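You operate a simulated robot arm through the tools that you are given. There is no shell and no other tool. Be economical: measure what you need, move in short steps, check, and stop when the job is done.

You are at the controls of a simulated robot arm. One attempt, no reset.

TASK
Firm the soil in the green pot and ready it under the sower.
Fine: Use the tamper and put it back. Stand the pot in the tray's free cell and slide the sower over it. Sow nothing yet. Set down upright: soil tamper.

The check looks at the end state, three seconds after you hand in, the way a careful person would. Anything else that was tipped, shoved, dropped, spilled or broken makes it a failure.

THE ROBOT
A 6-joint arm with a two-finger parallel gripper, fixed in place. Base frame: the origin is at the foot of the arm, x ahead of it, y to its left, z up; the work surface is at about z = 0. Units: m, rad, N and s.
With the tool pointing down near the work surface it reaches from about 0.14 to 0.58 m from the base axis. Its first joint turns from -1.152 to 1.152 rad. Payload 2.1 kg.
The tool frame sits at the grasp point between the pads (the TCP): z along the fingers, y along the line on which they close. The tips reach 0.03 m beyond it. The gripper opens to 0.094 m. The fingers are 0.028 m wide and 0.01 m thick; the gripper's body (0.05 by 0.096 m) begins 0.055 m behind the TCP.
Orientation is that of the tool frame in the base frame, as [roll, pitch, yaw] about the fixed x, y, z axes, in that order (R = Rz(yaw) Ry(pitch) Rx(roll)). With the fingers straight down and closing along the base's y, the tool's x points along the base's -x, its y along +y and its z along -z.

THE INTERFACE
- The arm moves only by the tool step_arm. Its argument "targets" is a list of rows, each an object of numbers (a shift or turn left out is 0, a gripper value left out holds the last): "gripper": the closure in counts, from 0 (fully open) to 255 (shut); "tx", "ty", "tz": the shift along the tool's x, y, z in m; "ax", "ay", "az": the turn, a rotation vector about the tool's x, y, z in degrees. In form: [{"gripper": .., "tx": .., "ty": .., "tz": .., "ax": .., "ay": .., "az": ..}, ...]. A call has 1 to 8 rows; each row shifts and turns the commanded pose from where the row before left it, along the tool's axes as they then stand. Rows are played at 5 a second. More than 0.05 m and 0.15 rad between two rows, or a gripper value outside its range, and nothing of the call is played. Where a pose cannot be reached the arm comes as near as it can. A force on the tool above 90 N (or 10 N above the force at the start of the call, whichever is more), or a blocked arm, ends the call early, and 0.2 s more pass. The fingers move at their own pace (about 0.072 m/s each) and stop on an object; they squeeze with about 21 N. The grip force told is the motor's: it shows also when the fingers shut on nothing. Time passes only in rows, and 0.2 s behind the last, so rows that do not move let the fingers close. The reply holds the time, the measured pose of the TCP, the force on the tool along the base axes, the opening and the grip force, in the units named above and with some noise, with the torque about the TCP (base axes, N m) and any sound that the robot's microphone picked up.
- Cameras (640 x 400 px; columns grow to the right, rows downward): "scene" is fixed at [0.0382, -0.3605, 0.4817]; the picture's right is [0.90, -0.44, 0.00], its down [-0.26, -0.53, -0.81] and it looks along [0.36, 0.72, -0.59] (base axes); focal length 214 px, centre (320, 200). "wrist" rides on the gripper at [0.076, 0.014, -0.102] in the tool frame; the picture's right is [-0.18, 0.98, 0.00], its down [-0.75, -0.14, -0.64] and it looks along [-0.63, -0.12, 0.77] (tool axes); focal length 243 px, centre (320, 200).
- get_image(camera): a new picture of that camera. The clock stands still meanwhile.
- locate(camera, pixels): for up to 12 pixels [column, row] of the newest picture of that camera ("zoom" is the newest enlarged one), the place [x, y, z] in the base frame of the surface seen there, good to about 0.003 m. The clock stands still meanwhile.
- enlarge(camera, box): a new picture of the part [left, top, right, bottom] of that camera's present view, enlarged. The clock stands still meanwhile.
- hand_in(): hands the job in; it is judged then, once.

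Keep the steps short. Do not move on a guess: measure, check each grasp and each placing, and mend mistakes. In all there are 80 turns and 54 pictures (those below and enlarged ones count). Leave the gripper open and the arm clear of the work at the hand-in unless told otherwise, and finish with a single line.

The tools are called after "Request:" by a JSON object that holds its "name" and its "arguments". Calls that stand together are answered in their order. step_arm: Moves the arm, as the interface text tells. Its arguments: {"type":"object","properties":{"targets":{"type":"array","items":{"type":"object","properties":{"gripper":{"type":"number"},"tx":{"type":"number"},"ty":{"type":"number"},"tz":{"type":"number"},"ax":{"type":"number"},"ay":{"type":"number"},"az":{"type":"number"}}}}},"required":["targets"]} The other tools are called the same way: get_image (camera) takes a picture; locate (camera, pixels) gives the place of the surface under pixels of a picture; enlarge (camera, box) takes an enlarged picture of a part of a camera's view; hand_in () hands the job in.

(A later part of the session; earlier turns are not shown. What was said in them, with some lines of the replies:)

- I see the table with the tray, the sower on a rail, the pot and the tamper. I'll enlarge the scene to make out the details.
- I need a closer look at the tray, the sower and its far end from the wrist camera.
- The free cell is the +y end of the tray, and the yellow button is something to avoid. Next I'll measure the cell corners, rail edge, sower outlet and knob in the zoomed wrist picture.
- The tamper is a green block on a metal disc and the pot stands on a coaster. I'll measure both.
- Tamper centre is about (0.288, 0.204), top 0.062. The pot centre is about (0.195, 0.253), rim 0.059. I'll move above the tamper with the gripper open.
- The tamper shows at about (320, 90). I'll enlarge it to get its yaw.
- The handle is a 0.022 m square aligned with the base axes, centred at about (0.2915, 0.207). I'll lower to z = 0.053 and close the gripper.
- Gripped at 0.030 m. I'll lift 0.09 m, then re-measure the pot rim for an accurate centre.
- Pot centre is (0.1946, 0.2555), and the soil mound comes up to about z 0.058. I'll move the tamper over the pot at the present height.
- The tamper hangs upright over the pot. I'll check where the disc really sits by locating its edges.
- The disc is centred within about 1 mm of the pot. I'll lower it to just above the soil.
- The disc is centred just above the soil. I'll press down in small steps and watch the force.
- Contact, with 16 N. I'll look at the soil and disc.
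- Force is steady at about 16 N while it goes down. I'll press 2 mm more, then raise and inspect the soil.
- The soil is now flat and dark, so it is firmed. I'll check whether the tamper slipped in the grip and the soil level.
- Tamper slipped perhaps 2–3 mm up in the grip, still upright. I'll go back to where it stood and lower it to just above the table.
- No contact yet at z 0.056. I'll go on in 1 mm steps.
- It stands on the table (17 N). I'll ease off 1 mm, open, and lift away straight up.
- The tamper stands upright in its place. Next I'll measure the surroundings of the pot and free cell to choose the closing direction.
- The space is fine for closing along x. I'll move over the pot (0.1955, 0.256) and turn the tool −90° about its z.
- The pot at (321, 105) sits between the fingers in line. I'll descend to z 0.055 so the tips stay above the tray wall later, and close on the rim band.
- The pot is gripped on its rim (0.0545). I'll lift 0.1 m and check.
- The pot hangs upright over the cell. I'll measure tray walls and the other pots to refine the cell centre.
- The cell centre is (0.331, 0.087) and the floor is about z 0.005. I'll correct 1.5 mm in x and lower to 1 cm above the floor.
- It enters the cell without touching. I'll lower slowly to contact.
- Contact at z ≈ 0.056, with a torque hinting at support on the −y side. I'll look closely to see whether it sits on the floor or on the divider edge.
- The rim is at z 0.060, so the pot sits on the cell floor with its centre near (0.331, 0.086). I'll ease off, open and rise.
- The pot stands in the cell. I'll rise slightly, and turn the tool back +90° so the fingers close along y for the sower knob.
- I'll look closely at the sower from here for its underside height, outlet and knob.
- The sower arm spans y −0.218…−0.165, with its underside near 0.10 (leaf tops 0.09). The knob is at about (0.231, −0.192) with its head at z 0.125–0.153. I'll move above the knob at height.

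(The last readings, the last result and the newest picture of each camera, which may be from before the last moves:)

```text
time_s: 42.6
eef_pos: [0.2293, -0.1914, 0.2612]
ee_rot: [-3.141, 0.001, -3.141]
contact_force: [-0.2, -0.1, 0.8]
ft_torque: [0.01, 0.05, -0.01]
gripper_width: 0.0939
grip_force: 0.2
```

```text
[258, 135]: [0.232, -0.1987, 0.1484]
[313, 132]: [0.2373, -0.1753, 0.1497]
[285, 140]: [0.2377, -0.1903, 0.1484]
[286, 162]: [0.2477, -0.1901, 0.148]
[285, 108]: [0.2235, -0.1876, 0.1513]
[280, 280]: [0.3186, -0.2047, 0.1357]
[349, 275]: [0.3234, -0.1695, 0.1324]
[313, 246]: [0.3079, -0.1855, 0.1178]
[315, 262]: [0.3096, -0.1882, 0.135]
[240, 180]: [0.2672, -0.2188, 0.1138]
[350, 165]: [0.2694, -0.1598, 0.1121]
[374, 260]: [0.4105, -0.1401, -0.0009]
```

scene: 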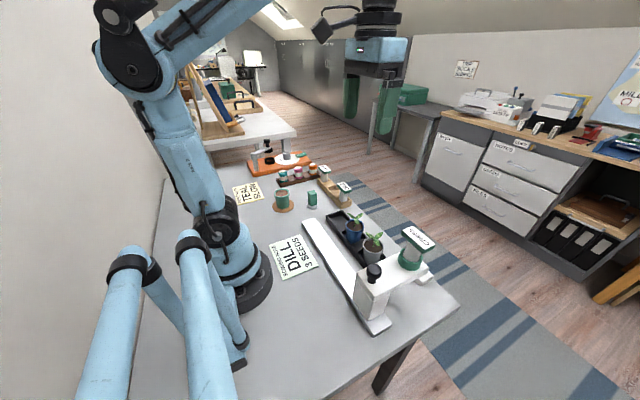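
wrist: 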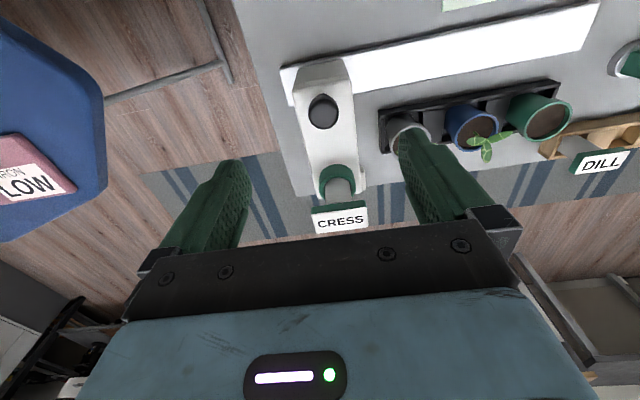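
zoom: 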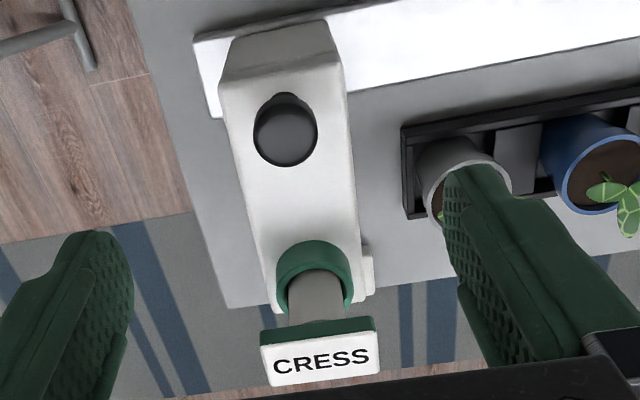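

The knob centre is (0.2355, −0.187) and the sower's centre line y ≈ −0.188. I'll descend to z 0.151 around the knob and close.

Request:
{"name": "step_arm", "arguments": {"targets": [{"tx": -0.0055, "ty": 0.0035, "tz": 0.03}, {"tz": 0.035}, {"tz": 0.025}, {"tz": 0.015}, {"tz": 0.004}, {}]}}

Request:
{"name": "enlarge", "arguments": {"camera": "scene", "box": [330, 200, 440, 310]}}

```text
time_s: 44.0
eef_pos: [0.2354, -0.1872, 0.1527]
ee_rot: [-3.141, -0.001, -3.141]
contact_force: [-0.1, -0.2, -0.3]
ft_torque: [-0.02, 0.0, 0.0]
gripper_width: 0.0938
grip_force: 0.0
```

```text
3.64 times, centred on (385, 255) of scene
```

zoom: 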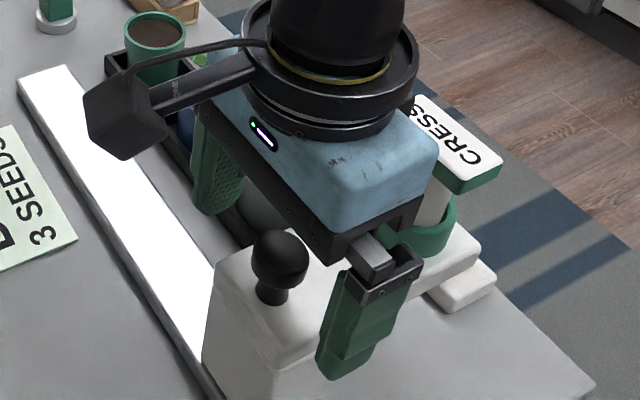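

Projecting the coordinates confirms the knob lies between the fingers. I'll close on it.

Request:
{"name": "step_arm", "arguments": {"targets": [{"gripper": 255}, {}, {}, {}, {}]}}

```text
time_s: 45.2
eef_pos: [0.2362, -0.1873, 0.1528]
ee_rot: [-3.141, 0.0, -3.141]
contact_force: [0.3, -2.7, -2.0]
ft_torque: [0.0, -0.2, 0.0]
gripper_width: 0.0272
grip_force: 45.6
```

Gripped on the knob at 0.027. I'll test a small slide of 1 cm in +y.

Request:
{"name": "step_arm", "arguments": {"targets": [{"ty": 0.003}, {"ty": 0.003}, {"ty": 0.004}, {}]}}

Request:
{"name": "get_image", "arguments": {"camera": "scene"}}

```text
time_s: 46.2
eef_pos: [0.236, -0.1782, 0.1501]
ee_rot: [-3.141, -0.001, -3.14]
contact_force: [-12.3, -1.2, 33.7]
ft_torque: [-0.01, 0.31, 0.0]
gripper_width: 0.0275
grip_force: 45.1
```

```text
18 pictures are left
```

scene: 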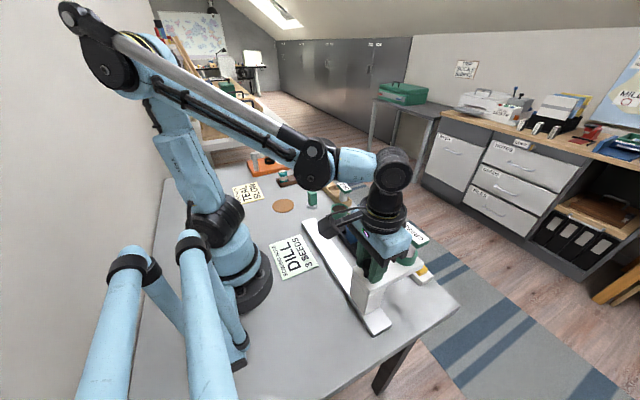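

The sower moved about 9 mm, but 34 N presses up on the tool. I'll ease upward by 1 mm and re-read the force.

Request:
{"name": "step_arm", "arguments": {"targets": [{"tz": -0.001, "tx": 0.0005}, {}]}}

```text
time_s: 46.8
eef_pos: [0.2356, -0.1774, 0.1501]
ee_rot: [-3.14, 0.002, 3.141]
contact_force: [-1.5, 0.7, -13.7]
ft_torque: [-0.08, 1.21, 0.04]
gripper_width: 0.027
grip_force: 45.1
```

The coupling is very stiff. Instead of clamping, I'll open slightly to a loose cage (about 0.034 m) around the knob, raise 1 mm, and push with the finger.

Request:
{"name": "step_arm", "arguments": {"targets": [{"gripper": 165}, {}, {}, {}]}}

Request:
{"name": "step_arm", "arguments": {"targets": [{"ty": 0.005}, {"ty": 0.005}, {"ty": 0.01}, {"ty": 0.01}, {}]}}

Request:
{"name": "enlarge", "arguments": {"camera": "scene", "box": [320, 190, 450, 310]}}

```text
time_s: 47.8
eef_pos: [0.2362, -0.1769, 0.152]
ee_rot: [-3.141, 0.0, 3.141]
contact_force: [-0.5, 0.3, 0.0]
ft_torque: [0.01, 0.03, 0.0]
gripper_width: 0.033
grip_force: 0.1
```

```text
time_s: 49.0
eef_pos: [0.235, -0.1473, 0.1523]
ee_rot: [3.142, 0.0, 3.142]
contact_force: [1.0, -0.7, -0.5]
ft_torque: [-0.01, -0.03, 0.0]
gripper_width: 0.034
grip_force: 0.6
```

```text
3.33 times, centred on (385, 250) of scene
```

zoom: 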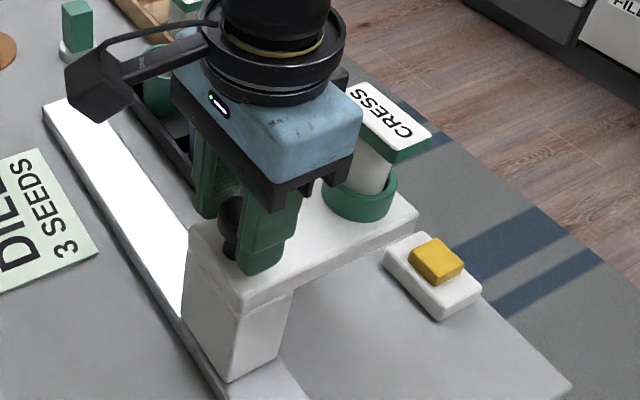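

It slides freely and the button is clear of it. I'll advance gently to the grey plant and watch its leaf clearance.

Request:
{"name": "step_arm", "arguments": {"targets": [{"ty": 0.015}, {"ty": 0.015}, {"ty": 0.01}, {}]}}

Request:
{"name": "enlarge", "arguments": {"camera": "scene", "box": [330, 190, 430, 290]}}

Request:
{"name": "get_image", "arguments": {"camera": "wrist"}}

```text
time_s: 50.0
eef_pos: [0.2353, -0.1078, 0.1519]
ee_rot: [3.141, 0.0, 3.14]
contact_force: [0.0, -0.6, 0.0]
ft_torque: [0.0, 0.0, 0.01]
gripper_width: 0.0337
grip_force: 0.2
```

```text
4.00 times, centred on (380, 240) of scene
```

zoom: 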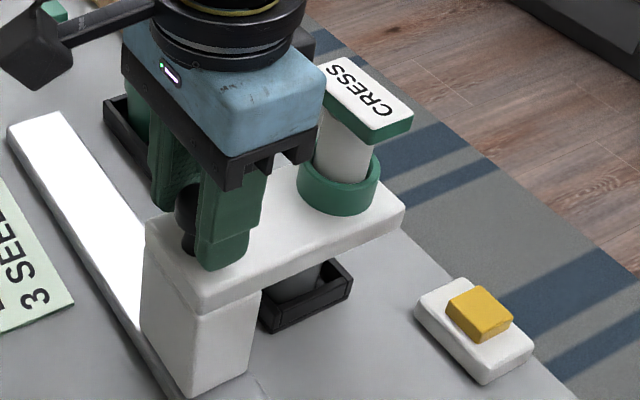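

```text
15 pictures are left
```

wrist: 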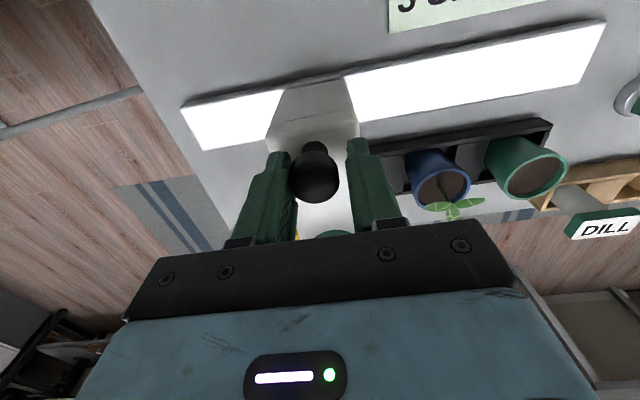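

No force, and the arm passes over the grey pot without resistance. I'll continue 0.16 m in 2 cm rows.

Request:
{"name": "step_arm", "arguments": {"targets": [{"ty": 0.02}, {"ty": 0.02}, {"ty": 0.02}, {"ty": 0.02}, {}]}}

Request:
{"name": "step_arm", "arguments": {"targets": [{"ty": 0.02}, {"ty": 0.02}, {"ty": 0.02}, {"ty": 0.013}, {"ty": 0.007}, {"ty": 0.004}, {}, {}]}}

Request:
{"name": "enlarge", "arguments": {"camera": "scene", "box": [310, 160, 420, 270]}}

```text
time_s: 51.2
eef_pos: [0.2347, -0.0282, 0.1526]
ee_rot: [3.141, 0.0, -3.141]
contact_force: [0.0, -0.7, 0.1]
ft_torque: [-0.04, 0.01, 0.01]
gripper_width: 0.0333
grip_force: 0.0
```

```text
time_s: 53.0
eef_pos: [0.2348, 0.0559, 0.1515]
ee_rot: [-3.141, 0.001, -3.141]
contact_force: [0.4, -0.4, -0.7]
ft_torque: [-0.04, 0.01, -0.03]
gripper_width: 0.0336
grip_force: 0.2
```

```text
3.64 times, centred on (365, 215) of scene
```

zoom: 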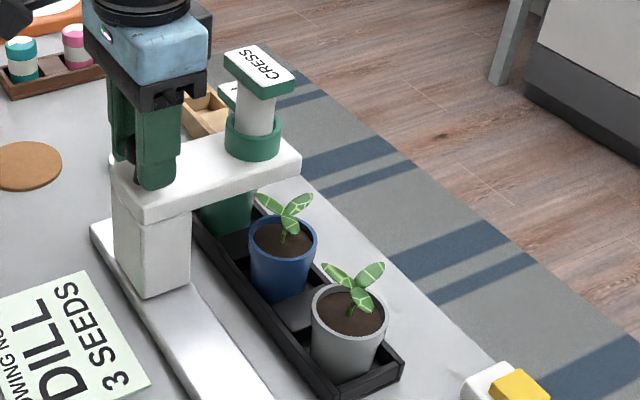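

The sower is almost over the green pot. I'll measure its present position with the same features (arm front edge, collar).

Request:
{"name": "locate", "arguments": {"camera": "zoom", "pixels": [[152, 218], [220, 199], [296, 168], [252, 158], [228, 140], [279, 143], [180, 205], [250, 172]]}}

Request:
{"name": "get_image", "arguments": {"camera": "wrist"}}

```text
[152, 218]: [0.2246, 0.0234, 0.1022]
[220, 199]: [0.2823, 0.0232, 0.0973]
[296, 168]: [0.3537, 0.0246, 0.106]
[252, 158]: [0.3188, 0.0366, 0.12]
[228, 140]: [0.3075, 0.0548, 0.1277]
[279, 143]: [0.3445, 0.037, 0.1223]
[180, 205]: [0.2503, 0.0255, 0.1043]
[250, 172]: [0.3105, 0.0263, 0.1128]
```

```text
13 pictures are left
```

wrist: 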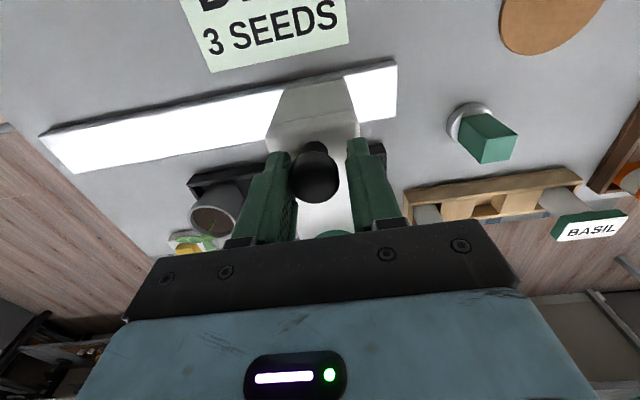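

The sower's centre is at about y 0.0525 and the pot's at 0.0865. I'll push another 0.032 m gently.

Request:
{"name": "step_arm", "arguments": {"targets": [{"ty": 0.01}, {"ty": 0.01}, {"ty": 0.006}, {"ty": 0.004}, {"ty": 0.002}, {}, {}]}}

Request:
{"name": "enlarge", "arguments": {"camera": "scene", "box": [310, 160, 390, 230]}}

```text
time_s: 54.6
eef_pos: [0.236, 0.0889, 0.1524]
ee_rot: [-3.141, 0.0, 3.141]
contact_force: [-0.8, -4.2, 1.6]
ft_torque: [-0.04, 0.01, -0.03]
gripper_width: 0.0352
grip_force: 2.0
```

```text
5.71 times, centred on (350, 195) of scene
```

zoom: 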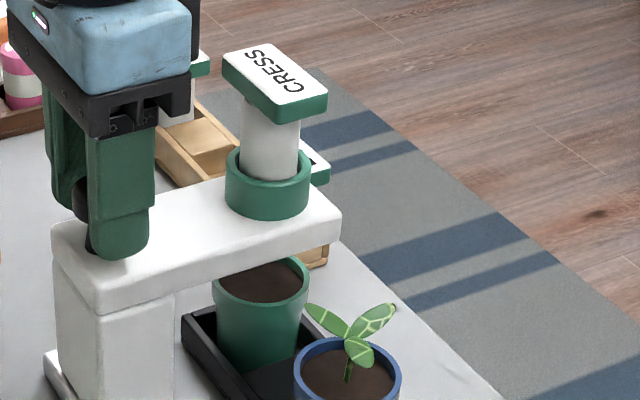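

A light −4 N and the finger being pushed open suggest a stop. I'll measure sower against pot.

Request:
{"name": "locate", "arguments": {"camera": "zoom", "pixels": [[100, 303], [200, 280], [335, 232], [266, 216], [230, 195], [308, 190], [260, 300], [303, 275], [258, 280], [217, 283]]}}

Request:
{"name": "step_arm", "arguments": {"targets": [{}, {}]}}

```text
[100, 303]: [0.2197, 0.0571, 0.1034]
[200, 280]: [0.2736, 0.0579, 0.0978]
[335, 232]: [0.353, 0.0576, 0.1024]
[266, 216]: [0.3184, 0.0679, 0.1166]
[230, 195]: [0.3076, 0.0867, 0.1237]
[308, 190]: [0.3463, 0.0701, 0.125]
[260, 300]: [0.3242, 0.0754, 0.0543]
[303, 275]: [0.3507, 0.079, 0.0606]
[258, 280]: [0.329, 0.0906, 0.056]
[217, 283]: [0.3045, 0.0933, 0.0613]
```

```text
time_s: 55.2
eef_pos: [0.2368, 0.0886, 0.1532]
ee_rot: [3.141, 0.001, 3.142]
contact_force: [0.1, -3.5, 1.7]
ft_torque: [-0.04, 0.02, 0.04]
gripper_width: 0.0352
grip_force: 1.8
```

The sower is within about 1–2 mm of the pot's centre (0.086 against 0.0865). One more 1.5 mm push will tell whether it is at its end stop.

Request:
{"name": "step_arm", "arguments": {"targets": [{"ty": 0.0015}, {}]}}

Request:
{"name": "enlarge", "arguments": {"camera": "wrist", "box": [240, 60, 400, 240]}}

```text
time_s: 55.8
eef_pos: [0.2361, 0.0889, 0.1522]
ee_rot: [3.141, 0.0, 3.141]
contact_force: [-2.2, -6.3, 1.5]
ft_torque: [-0.09, 0.04, -0.04]
gripper_width: 0.0372
grip_force: 3.7
```

```text
2.22 times, centred on (320, 150) of wrist
```

zoom: 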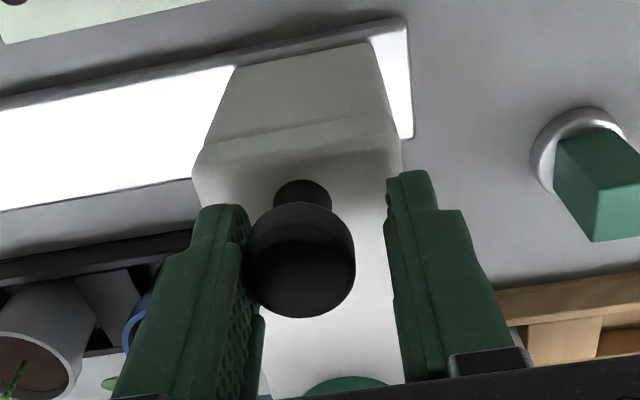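

It sits at its end stop. I'll back off the finger 5 mm, open, and rise straight up.

Request:
{"name": "step_arm", "arguments": {"targets": [{"ty": -0.005}, {"gripper": 0}, {}, {}, {"tz": -0.02}, {"tz": -0.04}, {"tz": -0.04}, {}]}}

Request:
{"name": "step_arm", "arguments": {"targets": [{"tx": 0.03, "tz": -0.03}, {"tz": -0.04}, {}]}}

Request:
{"name": "get_image", "arguments": {"camera": "wrist"}}

Request:
{"name": "enlarge", "arguments": {"camera": "scene", "box": [300, 140, 420, 260]}}

```text
time_s: 57.6
eef_pos: [0.2381, 0.0878, 0.2541]
ee_rot: [-3.141, 0.002, 3.141]
contact_force: [0.1, -0.2, 0.1]
ft_torque: [-0.02, 0.02, -0.04]
gripper_width: 0.0941
grip_force: 0.0
```

```text
time_s: 58.4
eef_pos: [0.2057, 0.0865, 0.3242]
ee_rot: [3.141, -0.001, -3.14]
contact_force: [-0.2, 0.0, 0.2]
ft_torque: [0.01, 0.02, 0.01]
gripper_width: 0.0941
grip_force: 0.1
```

```text
10 pictures are left
```

wrist: 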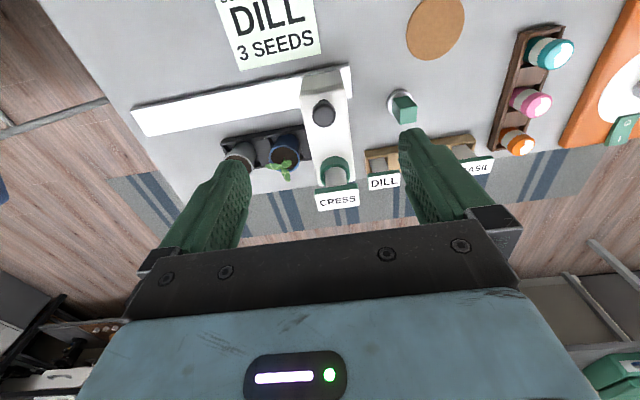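

```text
3.33 times, centred on (360, 200) of scene
```

zoom: 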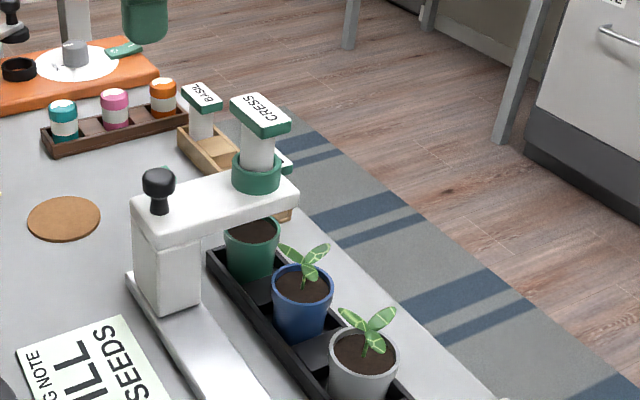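

All stands upright. One last measurement of the sower's centre line against the pot.

Request:
{"name": "locate", "arguments": {"camera": "zoom", "pixels": [[132, 200], [160, 245], [297, 185], [295, 200], [235, 178], [278, 178], [255, 190], [230, 230], [278, 228], [255, 232]]}}

Request:
{"name": "locate", "arguments": {"camera": "wrist", "pixels": [[312, 130], [351, 125], [313, 115], [336, 113], [320, 172], [351, 168], [403, 105]]}}

```text
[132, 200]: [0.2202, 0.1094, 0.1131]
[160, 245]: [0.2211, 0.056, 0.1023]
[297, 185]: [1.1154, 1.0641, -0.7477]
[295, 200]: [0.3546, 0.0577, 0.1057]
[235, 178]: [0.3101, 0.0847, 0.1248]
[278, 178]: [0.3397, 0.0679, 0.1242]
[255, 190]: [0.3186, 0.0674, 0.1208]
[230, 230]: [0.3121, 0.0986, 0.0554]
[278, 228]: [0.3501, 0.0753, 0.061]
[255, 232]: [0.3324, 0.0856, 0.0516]
```

```text
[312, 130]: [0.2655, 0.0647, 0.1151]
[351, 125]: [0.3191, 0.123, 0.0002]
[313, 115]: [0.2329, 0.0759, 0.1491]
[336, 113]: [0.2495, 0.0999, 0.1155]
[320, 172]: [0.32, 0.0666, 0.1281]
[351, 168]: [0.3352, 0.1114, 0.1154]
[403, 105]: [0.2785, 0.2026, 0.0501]
```

The sower's centre line is at y ≈ 0.085 and the pot's at ≈ 0.086, so they line up. The tamper is upright at its place, and the gripper is open and clear. I'm handing in.

Request:
{"name": "hand_in", "arguments": {}}

```text
The job is handed in.
```

The green pot's soil is firmed, the tamper is back upright in its place, and the pot stands in the tray's free cell with the sower slid over it (about 1 mm off centre); nothing was sown.
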